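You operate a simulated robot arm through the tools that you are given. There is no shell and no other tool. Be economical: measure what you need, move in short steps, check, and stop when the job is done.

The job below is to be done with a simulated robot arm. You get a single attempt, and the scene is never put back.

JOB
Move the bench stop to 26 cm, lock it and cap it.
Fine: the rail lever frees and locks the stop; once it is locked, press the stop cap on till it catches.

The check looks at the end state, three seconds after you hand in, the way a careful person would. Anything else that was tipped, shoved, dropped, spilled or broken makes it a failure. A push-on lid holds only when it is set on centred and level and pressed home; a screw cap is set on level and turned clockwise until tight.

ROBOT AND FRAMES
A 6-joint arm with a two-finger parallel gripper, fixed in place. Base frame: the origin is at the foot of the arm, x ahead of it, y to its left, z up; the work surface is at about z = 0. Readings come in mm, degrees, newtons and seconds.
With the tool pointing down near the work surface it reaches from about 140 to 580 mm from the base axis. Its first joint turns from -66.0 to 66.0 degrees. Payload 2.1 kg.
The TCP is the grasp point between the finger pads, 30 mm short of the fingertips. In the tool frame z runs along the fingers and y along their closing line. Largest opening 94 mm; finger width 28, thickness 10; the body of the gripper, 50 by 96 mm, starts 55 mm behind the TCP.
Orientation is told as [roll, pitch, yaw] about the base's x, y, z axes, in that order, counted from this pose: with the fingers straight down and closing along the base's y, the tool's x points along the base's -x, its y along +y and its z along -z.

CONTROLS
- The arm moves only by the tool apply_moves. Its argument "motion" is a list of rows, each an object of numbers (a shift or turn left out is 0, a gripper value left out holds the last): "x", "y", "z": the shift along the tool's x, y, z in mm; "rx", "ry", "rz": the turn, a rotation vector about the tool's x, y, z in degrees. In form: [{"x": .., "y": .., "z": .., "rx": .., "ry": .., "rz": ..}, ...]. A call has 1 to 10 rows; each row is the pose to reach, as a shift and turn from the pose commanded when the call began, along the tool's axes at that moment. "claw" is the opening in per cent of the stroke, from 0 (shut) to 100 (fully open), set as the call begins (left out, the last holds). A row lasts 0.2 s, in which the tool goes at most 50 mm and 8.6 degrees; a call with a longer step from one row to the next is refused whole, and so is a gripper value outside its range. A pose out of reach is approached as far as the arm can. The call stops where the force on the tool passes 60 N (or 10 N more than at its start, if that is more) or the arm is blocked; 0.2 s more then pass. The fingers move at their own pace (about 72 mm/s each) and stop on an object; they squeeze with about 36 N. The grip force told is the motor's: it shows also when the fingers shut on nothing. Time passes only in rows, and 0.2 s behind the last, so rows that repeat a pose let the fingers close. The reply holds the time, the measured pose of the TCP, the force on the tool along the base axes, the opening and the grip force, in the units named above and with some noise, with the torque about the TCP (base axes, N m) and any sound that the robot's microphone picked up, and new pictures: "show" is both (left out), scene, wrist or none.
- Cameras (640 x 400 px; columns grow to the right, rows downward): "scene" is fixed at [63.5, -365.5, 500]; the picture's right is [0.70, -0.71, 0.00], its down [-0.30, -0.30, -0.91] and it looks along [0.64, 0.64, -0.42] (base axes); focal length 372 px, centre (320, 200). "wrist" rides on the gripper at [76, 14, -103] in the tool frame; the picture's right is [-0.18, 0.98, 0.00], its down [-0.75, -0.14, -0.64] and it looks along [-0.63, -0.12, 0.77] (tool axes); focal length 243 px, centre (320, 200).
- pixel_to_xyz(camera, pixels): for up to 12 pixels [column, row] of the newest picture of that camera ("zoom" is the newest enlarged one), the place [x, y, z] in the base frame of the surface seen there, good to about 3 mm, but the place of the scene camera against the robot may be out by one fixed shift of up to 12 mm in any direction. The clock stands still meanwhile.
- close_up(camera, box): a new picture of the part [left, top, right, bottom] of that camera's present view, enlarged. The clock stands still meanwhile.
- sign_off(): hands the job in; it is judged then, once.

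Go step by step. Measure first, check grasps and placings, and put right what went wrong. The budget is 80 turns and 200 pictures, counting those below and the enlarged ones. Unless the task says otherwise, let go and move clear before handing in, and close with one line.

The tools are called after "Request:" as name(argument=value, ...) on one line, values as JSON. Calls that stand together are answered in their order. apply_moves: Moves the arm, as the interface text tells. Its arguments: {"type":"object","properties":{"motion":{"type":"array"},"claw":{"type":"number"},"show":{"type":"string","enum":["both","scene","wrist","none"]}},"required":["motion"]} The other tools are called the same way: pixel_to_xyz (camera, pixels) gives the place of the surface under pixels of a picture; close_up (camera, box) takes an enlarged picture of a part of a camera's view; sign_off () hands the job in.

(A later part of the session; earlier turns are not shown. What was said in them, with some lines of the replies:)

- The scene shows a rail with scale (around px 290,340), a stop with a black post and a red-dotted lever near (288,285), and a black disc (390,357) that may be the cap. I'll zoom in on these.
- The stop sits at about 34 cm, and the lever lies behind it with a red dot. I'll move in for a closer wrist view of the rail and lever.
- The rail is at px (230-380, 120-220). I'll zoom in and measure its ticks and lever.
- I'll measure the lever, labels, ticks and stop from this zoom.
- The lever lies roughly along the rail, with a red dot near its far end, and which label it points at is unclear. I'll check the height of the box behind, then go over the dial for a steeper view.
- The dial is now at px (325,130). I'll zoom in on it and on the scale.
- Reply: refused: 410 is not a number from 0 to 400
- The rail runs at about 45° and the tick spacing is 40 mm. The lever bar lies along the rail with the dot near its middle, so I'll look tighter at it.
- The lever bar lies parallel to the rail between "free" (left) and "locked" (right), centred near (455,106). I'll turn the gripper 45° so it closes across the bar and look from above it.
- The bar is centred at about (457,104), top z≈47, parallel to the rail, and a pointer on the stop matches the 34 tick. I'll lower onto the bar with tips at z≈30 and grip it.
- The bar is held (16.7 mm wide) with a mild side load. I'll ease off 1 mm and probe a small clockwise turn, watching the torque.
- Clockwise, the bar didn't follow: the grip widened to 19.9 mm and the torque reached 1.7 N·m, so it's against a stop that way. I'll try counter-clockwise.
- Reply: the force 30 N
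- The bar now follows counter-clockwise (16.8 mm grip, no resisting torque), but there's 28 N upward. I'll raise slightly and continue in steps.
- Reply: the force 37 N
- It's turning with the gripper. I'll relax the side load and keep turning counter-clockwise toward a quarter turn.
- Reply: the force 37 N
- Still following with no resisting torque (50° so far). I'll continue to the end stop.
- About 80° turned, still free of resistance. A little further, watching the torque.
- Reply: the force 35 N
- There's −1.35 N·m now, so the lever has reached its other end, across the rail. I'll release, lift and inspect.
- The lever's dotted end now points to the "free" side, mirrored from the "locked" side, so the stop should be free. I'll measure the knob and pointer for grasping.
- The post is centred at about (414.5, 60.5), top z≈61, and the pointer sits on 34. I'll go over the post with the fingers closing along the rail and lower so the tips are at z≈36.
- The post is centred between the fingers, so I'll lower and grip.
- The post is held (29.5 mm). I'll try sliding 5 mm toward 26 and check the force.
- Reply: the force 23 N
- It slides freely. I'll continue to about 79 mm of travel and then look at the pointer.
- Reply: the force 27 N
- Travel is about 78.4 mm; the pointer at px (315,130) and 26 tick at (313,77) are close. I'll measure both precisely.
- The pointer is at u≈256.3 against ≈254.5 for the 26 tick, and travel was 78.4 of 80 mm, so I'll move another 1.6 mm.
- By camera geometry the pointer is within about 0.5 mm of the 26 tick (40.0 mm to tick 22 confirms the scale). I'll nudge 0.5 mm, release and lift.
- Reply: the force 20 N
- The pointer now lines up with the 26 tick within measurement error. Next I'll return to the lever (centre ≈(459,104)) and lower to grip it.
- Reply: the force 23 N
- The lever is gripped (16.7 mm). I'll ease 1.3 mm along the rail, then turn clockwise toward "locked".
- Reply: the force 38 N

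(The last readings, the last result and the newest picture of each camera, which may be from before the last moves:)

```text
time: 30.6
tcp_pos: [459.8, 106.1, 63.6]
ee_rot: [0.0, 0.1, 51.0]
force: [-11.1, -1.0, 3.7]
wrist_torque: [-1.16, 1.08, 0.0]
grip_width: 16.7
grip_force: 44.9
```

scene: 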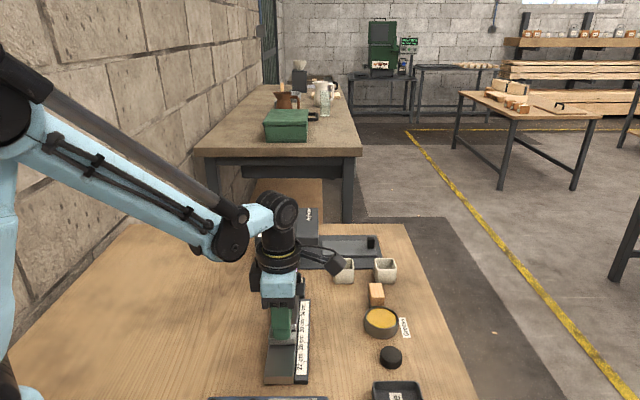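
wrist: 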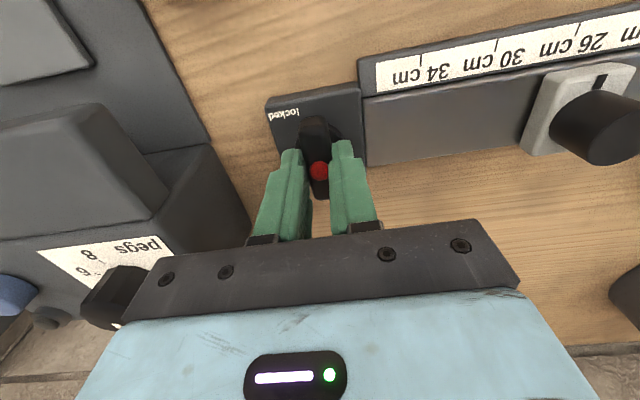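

At yaw 51°; the end stop should be near 45°. I'll finish in small steps.

Request:
apply_moves(motion=[{"y": 0.5, "rz": 2}, {"y": 0.5, "rz": 4}, {"y": 0.5, "rz": 6}, {"y": 0.5, "rz": 7.5}], show="wrist")

```text
time: 31.6
tcp_pos: [459.5, 105.6, 64.4]
ee_rot: [0.1, 0.0, 43.8]
force: [-17.9, -12.4, -0.6]
wrist_torque: [0.19, -0.44, 1.22]
grip_width: 16.5
grip_force: 44.8
```

wrist: 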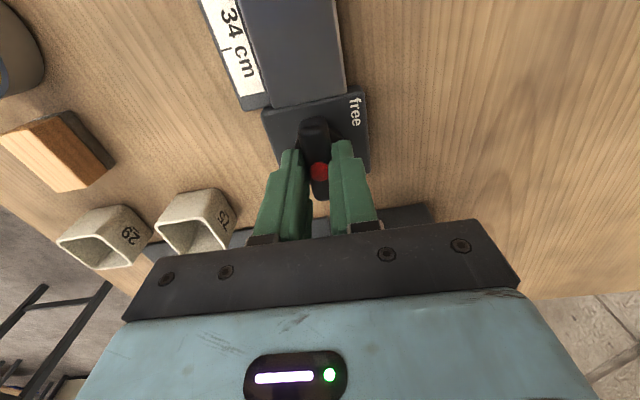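

Torque is +1.22 N·m, so the lever is against its locked end. I'll release, lift and inspect lever and stop.

Request:
apply_moves(motion=[{}, {}, {}, {"z": -25}, {"z": -60}, {"z": -100}, {"z": -120}, {"z": -120}], claw=50)

Request:
close_up(camera="scene", box=[250, 260, 350, 390])

Request:
close_up(camera="wrist", box=[220, 0, 400, 150])

```text
time: 33.4
tcp_pos: [460.4, 105.8, 186.3]
ee_rot: [0.0, -0.1, 43.5]
force: [0.2, -0.1, 0.6]
wrist_torque: [0.01, 0.0, 0.02]
grip_width: 47.1
grip_force: 0.0
```

scene: 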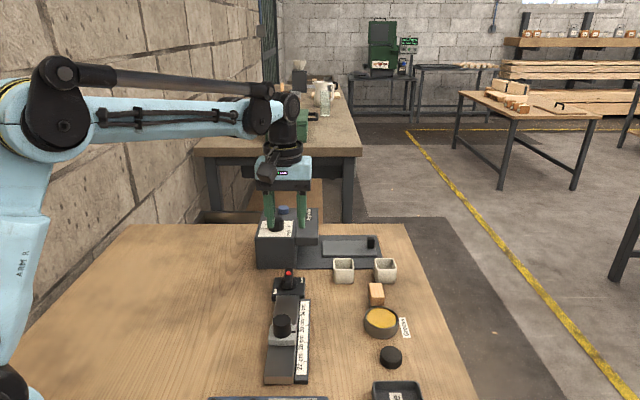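
wrist: 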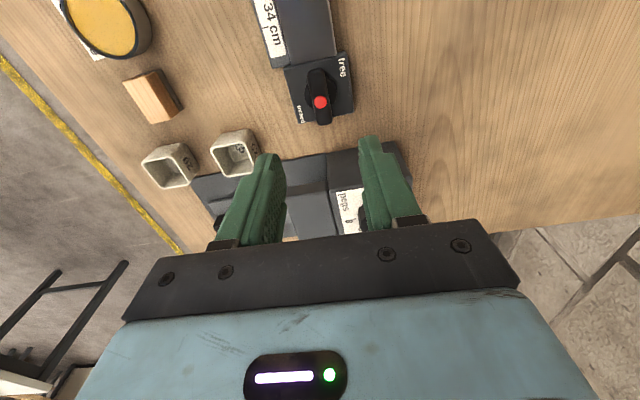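

```text
3.08 times, centred on (300, 325) of scene
```

zoom: 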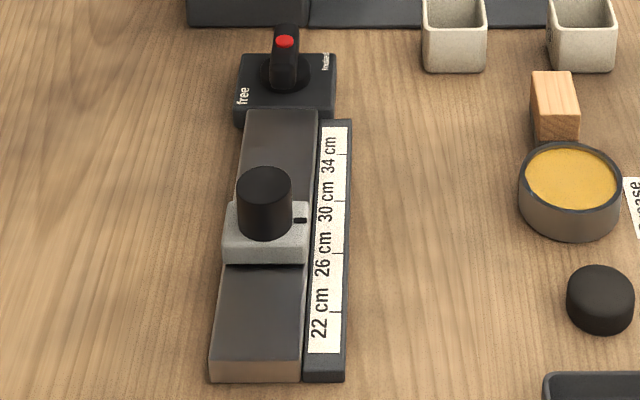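

```text
2.67 times, centred on (310, 75) of wrist
```

zoom: 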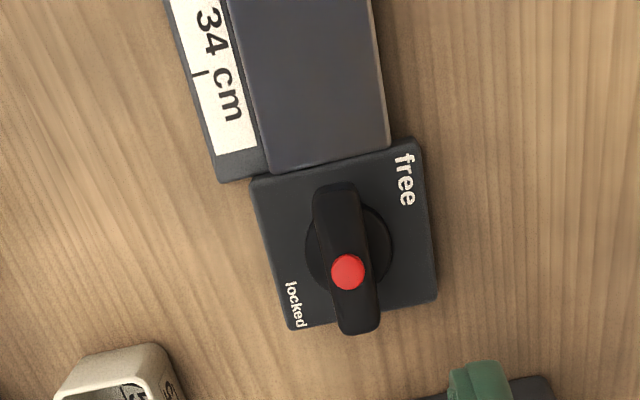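

The lever is back at "locked" and the stop is at 26. Next I'll fly over the cap at about (455,−140).

Request:
apply_moves(motion=[{"x": 29, "y": -29}, {"x": 58, "y": -58}, {"x": 87, "y": -87}, {"x": 116, "y": -117}, {"x": 145, "y": -147, "z": 10}, {"x": 172.9, "y": -174.9, "z": 36}, {"x": 172.9, "y": -174.9, "z": 56}, {"x": 172.9, "y": -174.9, "z": 56}], claw=65)

Request:
close_up(camera="wrist", box=[200, 0, 440, 200])

```text
time: 35.2
tcp_pos: [454.1, -137.8, 127.1]
ee_rot: [0.0, -0.1, 43.6]
force: [0.9, -0.9, -0.1]
wrist_torque: [-0.01, 0.0, 0.0]
grip_width: 61.0
grip_force: 0.0
```

scene: 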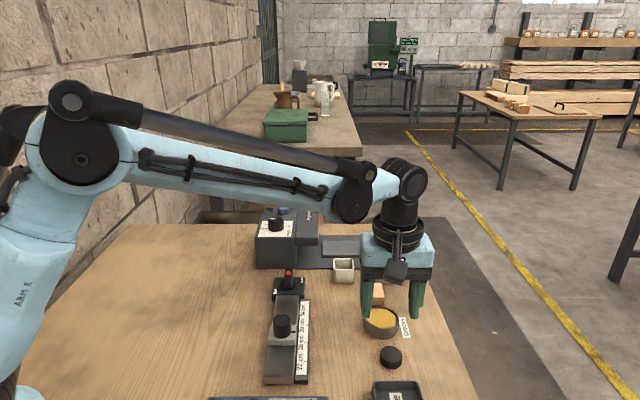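
wrist: 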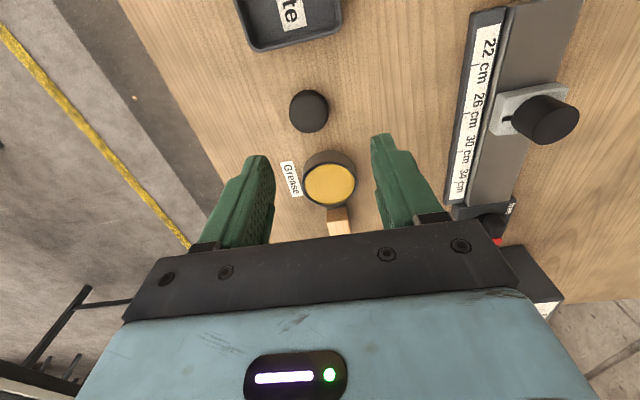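

```text
2.00 times, centred on (320, 100) of wrist
```

zoom: 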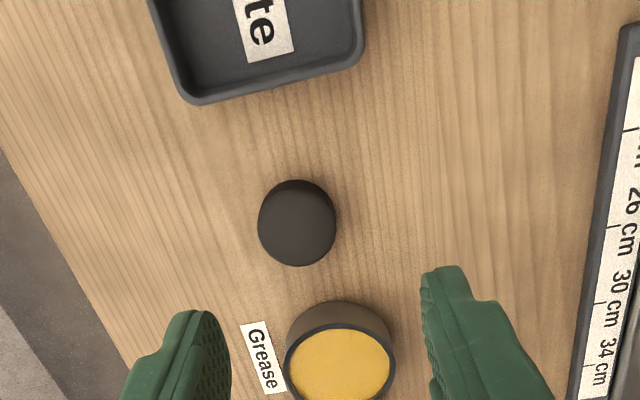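

Request:
pixel_to_xyz(camera="zoom", pixels=[[297, 222], [262, 222], [333, 222], [297, 186], [297, 255], [330, 325], [300, 310], [420, 270], [340, 370], [330, 75]])

Request:
close_up(camera="wrist", box=[440, 20, 600, 220])

```text
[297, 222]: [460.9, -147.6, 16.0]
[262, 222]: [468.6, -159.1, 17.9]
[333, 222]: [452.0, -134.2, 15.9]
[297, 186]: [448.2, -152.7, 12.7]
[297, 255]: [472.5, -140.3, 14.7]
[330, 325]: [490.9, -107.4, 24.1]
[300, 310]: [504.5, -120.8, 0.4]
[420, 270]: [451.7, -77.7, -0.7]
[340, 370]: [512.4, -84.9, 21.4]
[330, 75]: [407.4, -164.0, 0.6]
```

```text
2.00 times, centred on (520, 120) of wrist
```

zoom: 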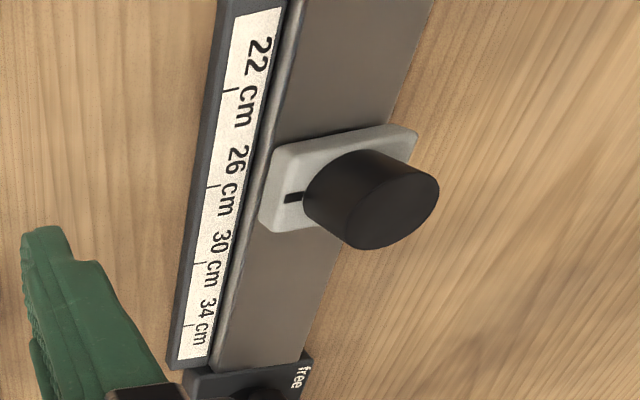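

The cap is centred at (460.4,−146.8), top z≈17, and both measurement methods agree. I'll lower to tips at z≈5 and grip.

Request:
apply_moves(motion=[{"x": 1.5, "y": -10.6, "z": 30}, {"x": 1.5, "y": -10.6, "z": 60}, {"x": 1.5, "y": -10.6, "z": 80}, {"x": 1.5, "y": -10.6, "z": 92}, {"x": 1.5, "y": -10.6, "z": 92}], show="wrist")

Request:
close_up(camera="wrist", box=[200, 80, 420, 240])

```text
time: 36.4
tcp_pos: [460.9, -149.0, 36.3]
ee_rot: [-0.1, -0.1, 43.5]
force: [0.3, 0.0, 0.6]
wrist_torque: [0.0, 0.01, 0.0]
grip_width: 61.1
grip_force: 0.0
```

wrist: 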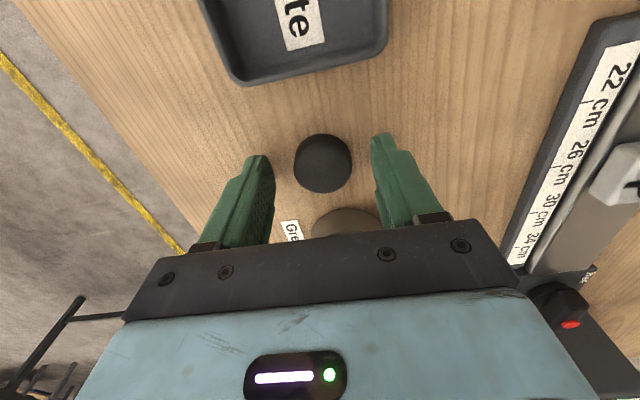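

```text
2.50 times, centred on (310, 160) of wrist
```

zoom: 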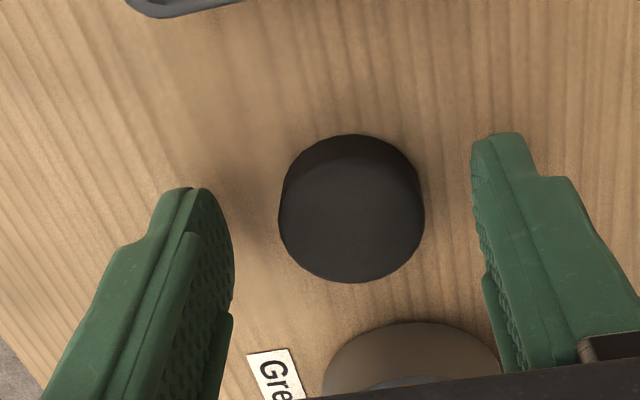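

The cap sits about (1.1, 1.3) mm off the tool centre. I'll trim that and close.

Request:
apply_moves(motion=[{"x": 1.1, "y": 1.3, "z": 1}, {"x": 1.1, "y": 1.3, "z": 1}], show="none")

Request:
apply_moves(motion=[{}, {}, {}, {}], claw=0, show="wrist")

Request:
close_up(camera="wrist", box=[200, 80, 420, 240])

```text
time: 37.0
tcp_pos: [459.9, -148.8, 35.6]
ee_rot: [0.0, -0.1, 43.6]
force: [0.2, -0.7, 0.2]
wrist_torque: [0.02, -0.01, 0.02]
grip_width: 61.4
grip_force: 0.1
```

```text
time: 38.0
tcp_pos: [460.7, -147.8, 35.2]
ee_rot: [0.0, -0.1, 43.7]
force: [0.6, -0.2, 1.2]
wrist_torque: [-0.07, -0.04, -0.01]
grip_width: 31.8
grip_force: 36.0
```

wrist: 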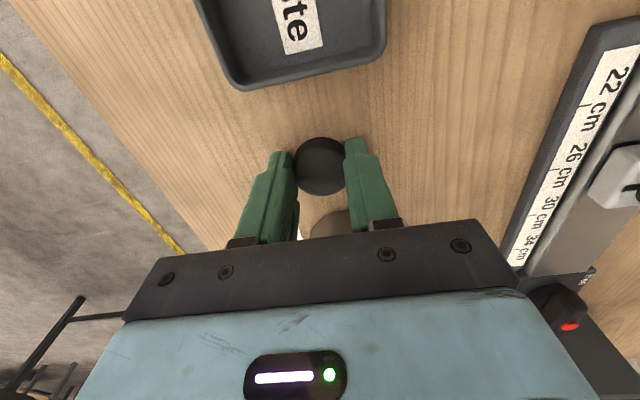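

```text
2.50 times, centred on (310, 160) of wrist
```

zoom: 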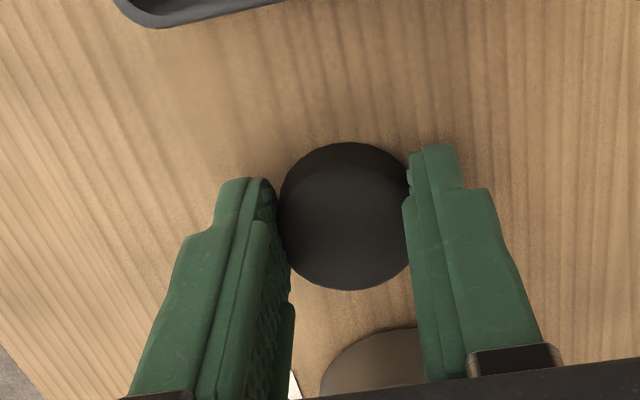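

The cap is gripped (31.8 mm), centred along the closing axis. To centre it on the other axis too, I'll open, rotate 90° about the same point and regrip.

Request:
apply_moves(motion=[{}, {}, {"rz": -8}, {"rz": -16}, {"rz": -24}, {"rz": -32}, {"rz": -40}, {"rz": -48}], claw=53, show="none")

Request:
apply_moves(motion=[{"rz": -8}, {"rz": -16}, {"rz": -24}, {"rz": -32}, {"rz": -40}, {"rz": -43.4}, {"rz": -43.4}], show="wrist")

```text
time: 39.8
tcp_pos: [458.8, -148.7, 35.2]
ee_rot: [0.0, -0.1, 91.7]
force: [0.0, -0.3, -0.9]
wrist_torque: [0.0, -0.01, 0.0]
grip_width: 49.7
grip_force: 0.0
```

```text
time: 41.4
tcp_pos: [458.7, -148.0, 35.2]
ee_rot: [-0.1, 0.0, 135.1]
force: [0.0, 0.1, 1.1]
wrist_torque: [0.04, 0.01, 0.0]
grip_width: 49.6
grip_force: 0.0
```

wrist: 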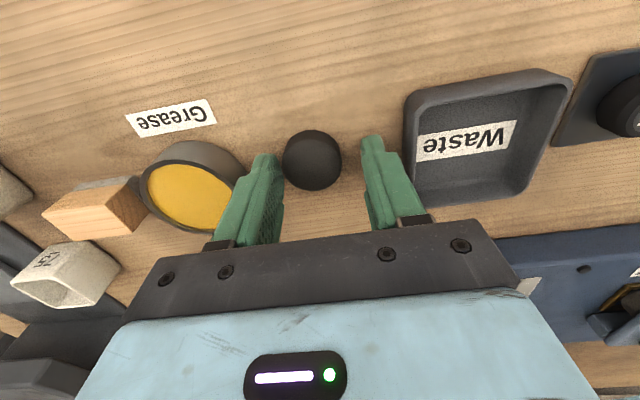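

Clear of the tin and tray, and the cap sits slightly left of centre, so regripping will centre it. Closing.

Request:
apply_moves(motion=[{}, {}, {}, {}], claw=0, show="wrist")

Request:
close_up(camera="wrist", box=[240, 100, 400, 220])

```text
time: 42.4
tcp_pos: [459.0, -147.0, 35.5]
ee_rot: [-0.1, 0.0, 135.0]
force: [-0.4, -0.3, 2.0]
wrist_torque: [-0.06, 0.06, 0.01]
grip_width: 31.8
grip_force: 36.2
```

wrist: 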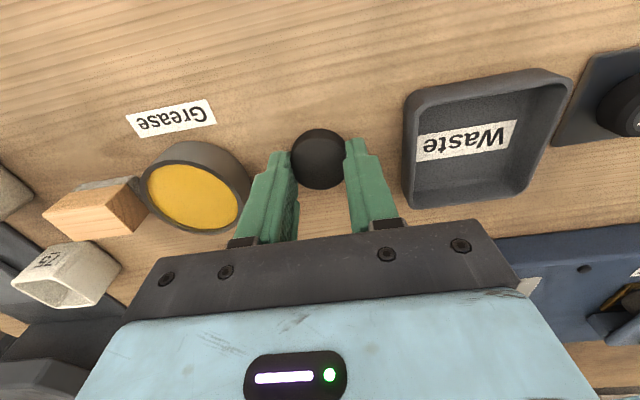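

```text
3.33 times, centred on (320, 160) of wrist
```

zoom: 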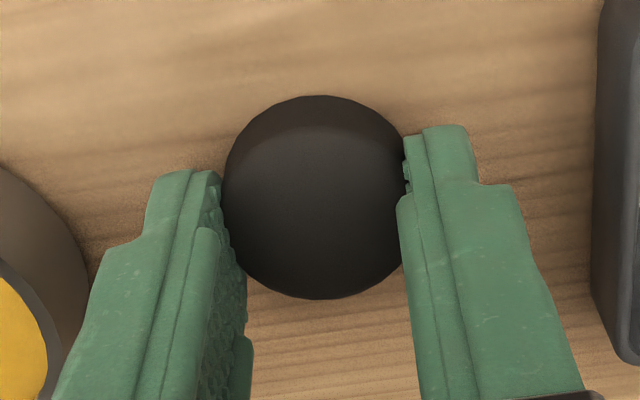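

The cap is now centred on both axes. I'll lift to z≈140 and carry it above the post at about (357.5, 2.4).

Request:
apply_moves(motion=[{"z": -35}, {"z": -75}, {"z": -105}, {"x": -40, "y": -8, "z": -105}, {"x": -80, "y": -16, "z": -105}, {"x": -120, "y": -24, "z": -105}, {"x": -160, "y": -31, "z": -105}, {"x": -177.8, "y": -34.3, "z": -105}, {"x": -177.8, "y": -34.3, "z": -95}, {"x": -177.8, "y": -34.3, "z": -95}])

Request:
close_up(camera="scene", box=[230, 240, 350, 350])

Request:
close_up(camera="wrist", box=[240, 40, 400, 220])

```text
time: 44.6
tcp_pos: [358.7, 1.4, 129.6]
ee_rot: [-0.2, 0.0, 135.0]
force: [0.6, -0.1, 0.1]
wrist_torque: [0.03, 0.03, 0.0]
grip_width: 31.4
grip_force: 36.1
```

scene: 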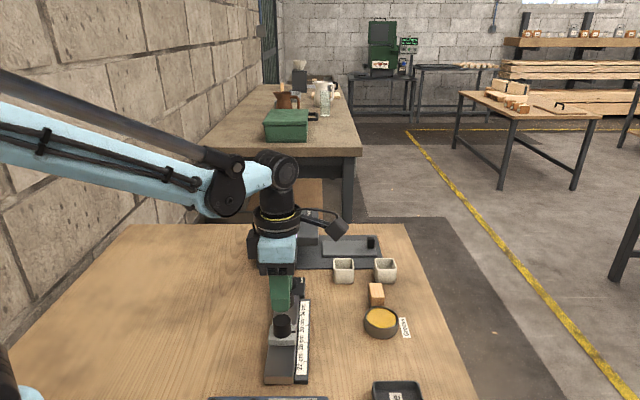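
wrist: 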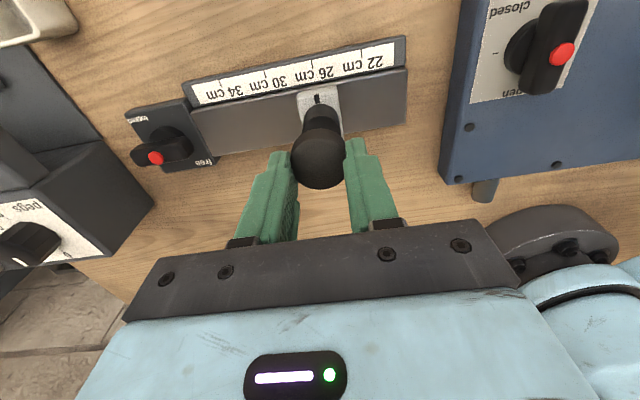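

```text
3.64 times, centred on (290, 295) of scene
```

zoom: 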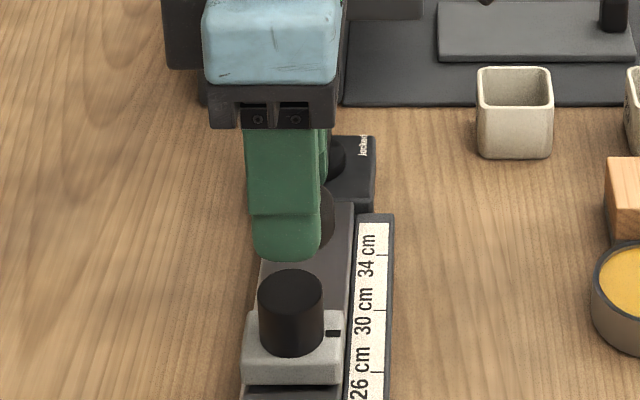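

```text
2.22 times, centred on (320, 130) of wrist
```

zoom: 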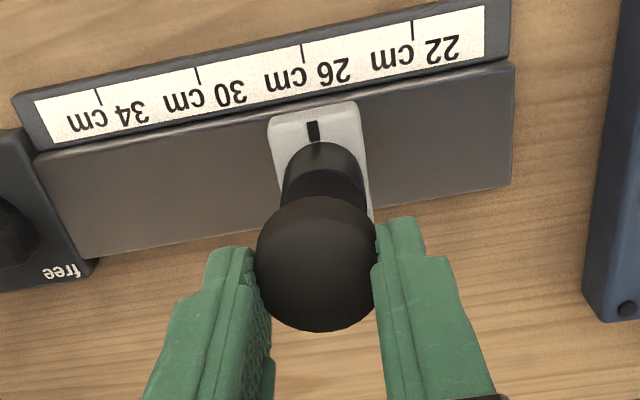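

Scene and wrist geometry both put the cap about 2.8 mm toward +tool‑x of the post, and the rail-direction position matches. I'll shift −2.8 mm, lower to 8 mm above the post and look again.

Request:
apply_moves(motion=[{"x": -2.8, "z": 10}, {"x": -2.8, "z": 22}, {"x": -2.8, "z": 22}])

Request:
close_up(camera="scene", box=[260, 280, 310, 350])

Request:
close_up(camera="wrist", box=[260, 70, 380, 220])

```text
time: 45.4
tcp_pos: [356.8, 3.2, 107.1]
ee_rot: [0.0, 0.1, 135.0]
force: [-0.6, -0.1, -0.6]
wrist_torque: [-0.01, 0.0, 0.02]
grip_width: 31.7
grip_force: 35.8
```

scene: 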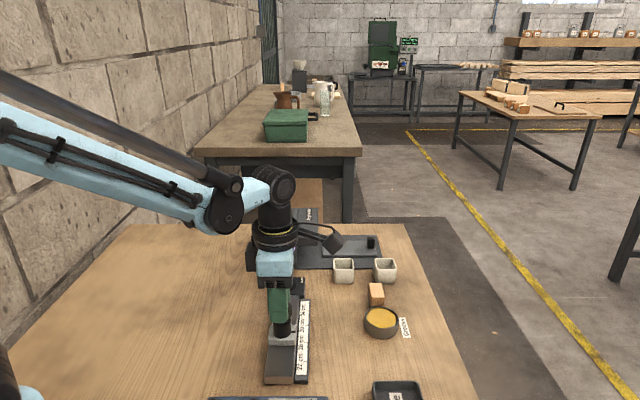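
wrist: 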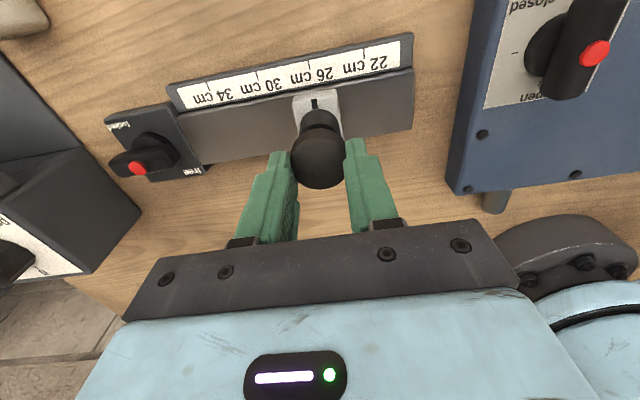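

```text
5.71 times, centred on (285, 315) of scene
```

zoom: 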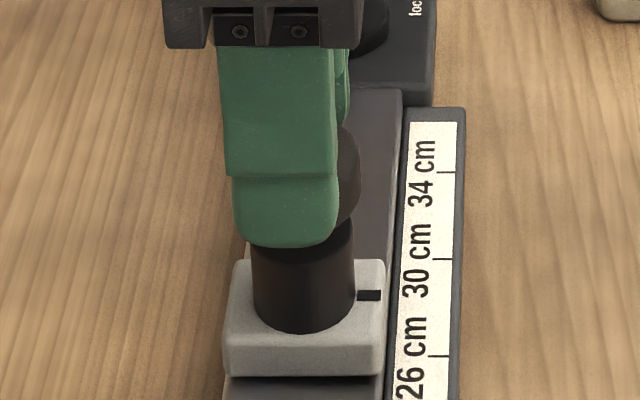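

```text
2.67 times, centred on (320, 145) of wrist
```

zoom: 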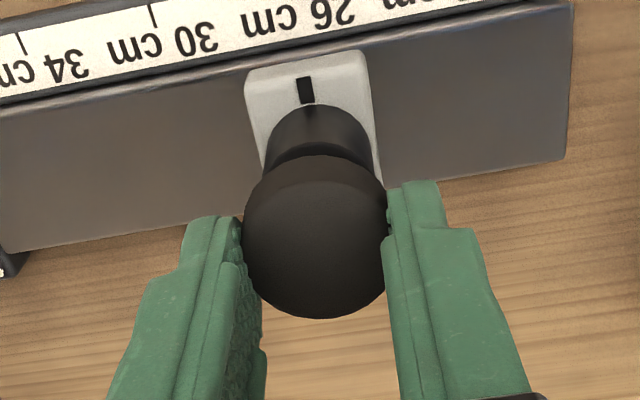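

Cap and post edges line up to about 1 mm in the scene zoom (post 252–355, cap right edge 359). I'll lower gently to contact.

Request:
apply_moves(motion=[{"z": 4}, {"z": 8}, {"z": 10}, {"z": 12}, {"z": 14}], show="wrist")

Request:
close_up(camera="scene", box=[260, 280, 310, 350])

```text
time: 46.6
tcp_pos: [356.0, 3.4, 94.0]
ee_rot: [-0.1, 0.0, 135.0]
force: [0.3, 3.1, 40.8]
wrist_torque: [-0.1, 0.19, -0.02]
grip_width: 31.8
grip_force: 35.9
heard: snap
```

wrist: 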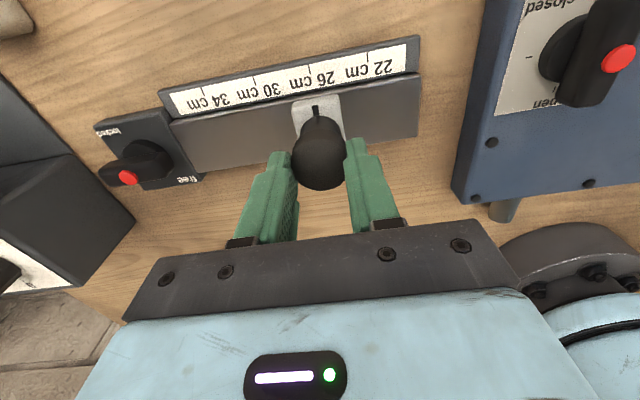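

```text
5.71 times, centred on (285, 315) of scene
```

zoom: 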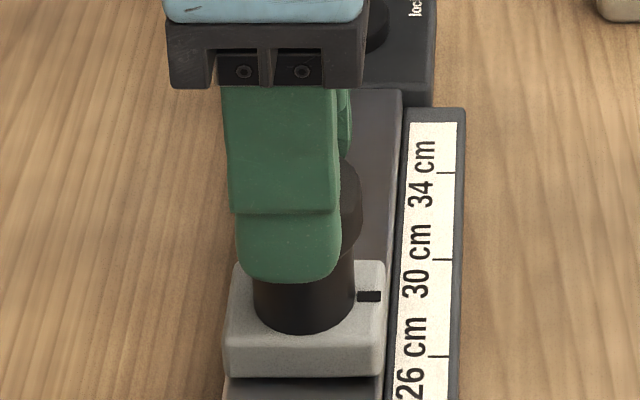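

I heard a snap at 41 N, so the cap has caught. I'll release, lift and check that it's seated.

Request:
apply_moves(motion=[{}, {}, {}, {"z": -20}, {"z": -50}, {"z": -90}, {"z": -90}], claw=55)

Request:
close_up(camera="scene", box=[260, 280, 310, 350])

Request:
close_up(camera="wrist", box=[260, 20, 380, 150])

```text
time: 48.2
tcp_pos: [357.6, 5.4, 184.9]
ee_rot: [-0.1, 0.1, 135.0]
force: [-0.3, 0.5, -0.4]
wrist_torque: [-0.03, 0.03, 0.02]
grip_width: 51.5
grip_force: 0.0
```

scene: 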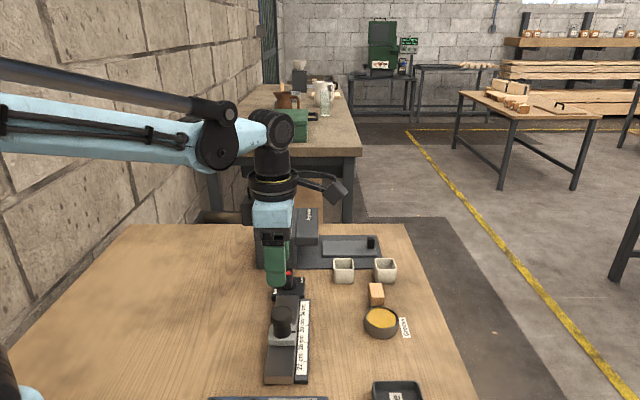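
wrist: 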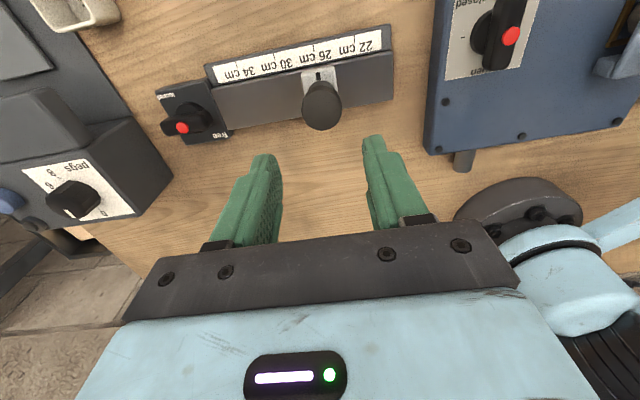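

```text
5.71 times, centred on (285, 315) of scene
```

zoom: 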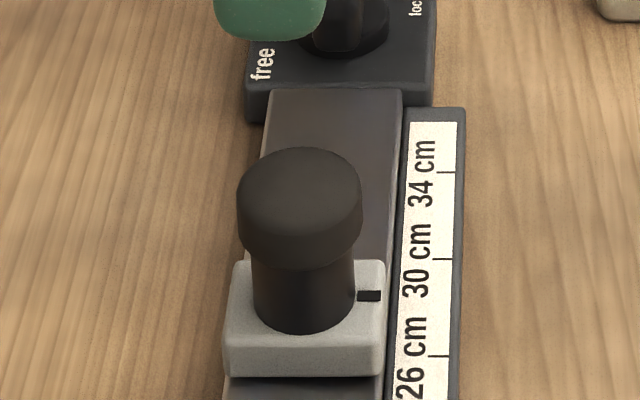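

```text
3.08 times, centred on (320, 85) of wrist
```

zoom: 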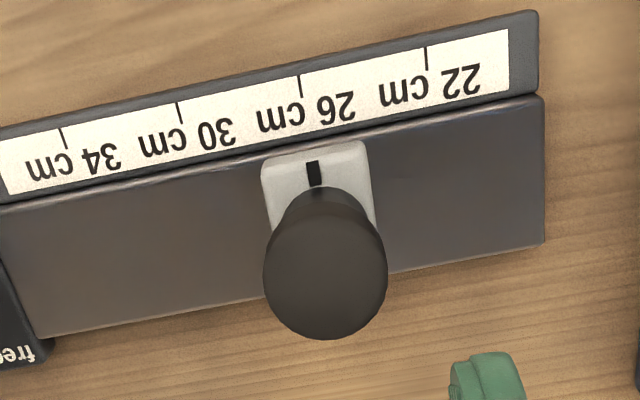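

The cap looks level and centred. I'll check its top height to see whether it's fully home.

Request:
pixel_to_xyz(camera="wrist", pixels=[[322, 108], [318, 102], [326, 115], [310, 108], [334, 108], [322, 120]])

Request:
pixel_to_xyz(camera="zoom", pixels=[[314, 168], [315, 178], [300, 85], [426, 58], [181, 112]])

Request:
pixel_to_xyz(camera="scene", pixels=[[281, 312], [279, 308], [285, 312], [282, 326], [281, 331], [282, 316]])

```text
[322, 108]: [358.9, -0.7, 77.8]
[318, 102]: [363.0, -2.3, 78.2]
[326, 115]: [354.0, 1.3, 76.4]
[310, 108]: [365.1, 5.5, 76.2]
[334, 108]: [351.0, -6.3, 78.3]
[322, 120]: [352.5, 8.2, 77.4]
```

```text
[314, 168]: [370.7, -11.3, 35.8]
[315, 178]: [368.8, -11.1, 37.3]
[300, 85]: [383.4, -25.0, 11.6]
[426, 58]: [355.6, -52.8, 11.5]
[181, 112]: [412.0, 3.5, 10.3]
```

```text
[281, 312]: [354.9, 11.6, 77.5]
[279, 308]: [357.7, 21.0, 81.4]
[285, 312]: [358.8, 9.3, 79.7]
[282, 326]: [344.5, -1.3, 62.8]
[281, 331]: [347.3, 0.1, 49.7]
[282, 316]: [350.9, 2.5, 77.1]
```

The cap top is at z≈77.5 and level (76–78). A snap was heard, but I'll confirm it's home by pressing the top squarely with the closed fingers.

Request:
apply_moves(motion=[{}, {}, {"z": 30}, {"z": 60}, {"z": 70}, {"z": 73}], claw=0, show="none")

Request:
apply_moves(motion=[{"z": 1}, {"z": 2}, {"z": 3}, {"z": 4}, {"z": 5}, {"z": 6}, {"z": 7}, {"z": 8}], show="wrist")

```text
time: 49.6
tcp_pos: [354.9, 3.3, 109.6]
ee_rot: [-0.1, 0.0, 135.0]
force: [-0.2, 0.7, 0.0]
wrist_torque: [-0.02, 0.02, -0.02]
grip_width: 0.1
grip_force: 32.6
```

```text
time: 50.8
tcp_pos: [356.9, 4.7, 108.3]
ee_rot: [-0.2, 0.0, 134.9]
force: [-1.3, 1.2, 19.8]
wrist_torque: [0.02, 0.02, 0.0]
grip_width: 0.0
grip_force: 32.7
stopped in row 6: the force on the tool passed its limit at 66 N (the readings are from after the stop); the commanded pose is now the measured one
```

wrist: 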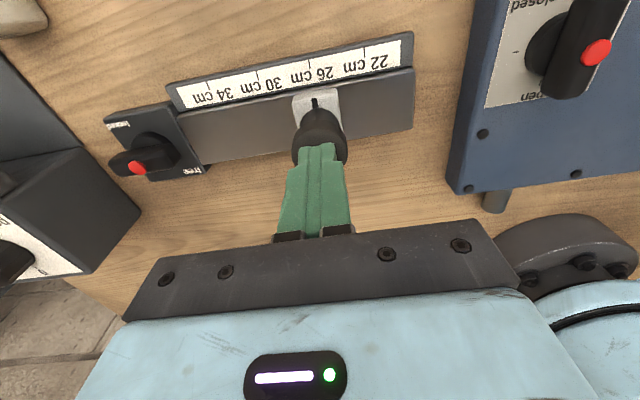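

It withstood 66 N at z≈78 without moving, so the cap is home. I'll lift clear and take a last look.

Request:
apply_moves(motion=[{"z": -20}, {"z": -60}, {"z": -100}, {"x": -30, "z": -140}, {"x": -60, "z": -160}, {"x": -60, "z": -160}])

Request:
close_up(camera="scene", box=[240, 250, 400, 390])

Request:
close_up(camera="wrist", box=[180, 20, 420, 180])

```text
time: 52.2
tcp_pos: [312.3, 47.6, 268.2]
ee_rot: [-0.1, -0.1, 135.0]
force: [0.9, 0.6, 0.0]
wrist_torque: [-0.02, 0.01, 0.0]
grip_width: 0.0
grip_force: 33.1
```

scene: 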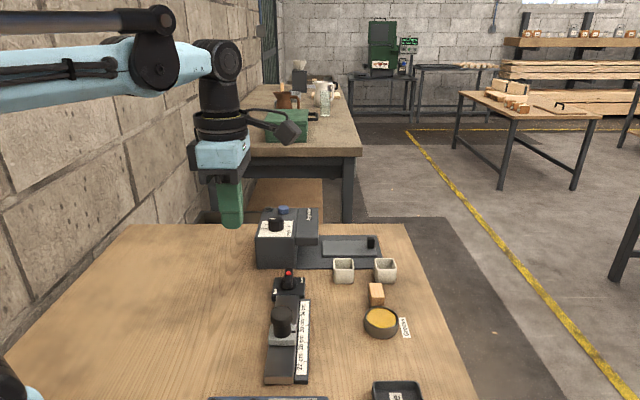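
wrist: 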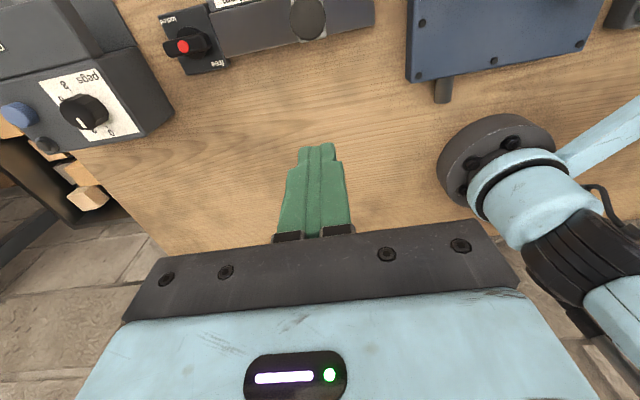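

```text
2.86 times, centred on (320, 320) of scene
```

zoom: 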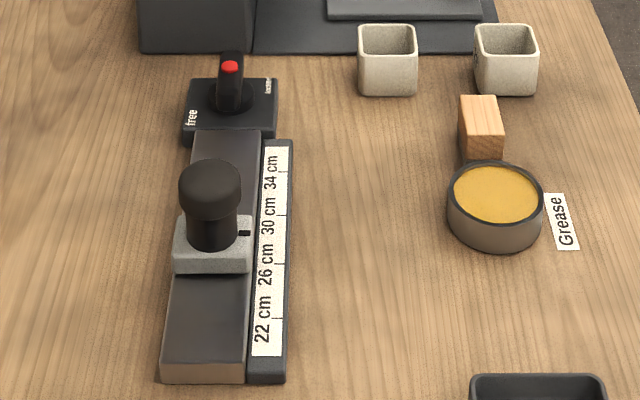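

```text
2.50 times, centred on (300, 100) of wrist
```

zoom: 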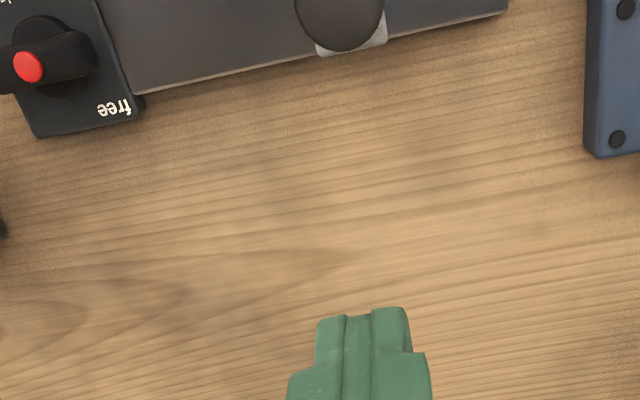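

The stop reads 26 cm with its cap on and level, the lever is at "locked", and nothing else has moved. I'm handing in.

Request:
sign_off()

```text
The job is handed in.
```

The bench stop is at 26 cm, to within about 1 mm of the tick. The lever is turned back to its locked end, though I did not push the stop afterwards to test the lock. The cap snapped on level and did not move when pressed with 66 N. The arm is clear and nothing else was disturbed.
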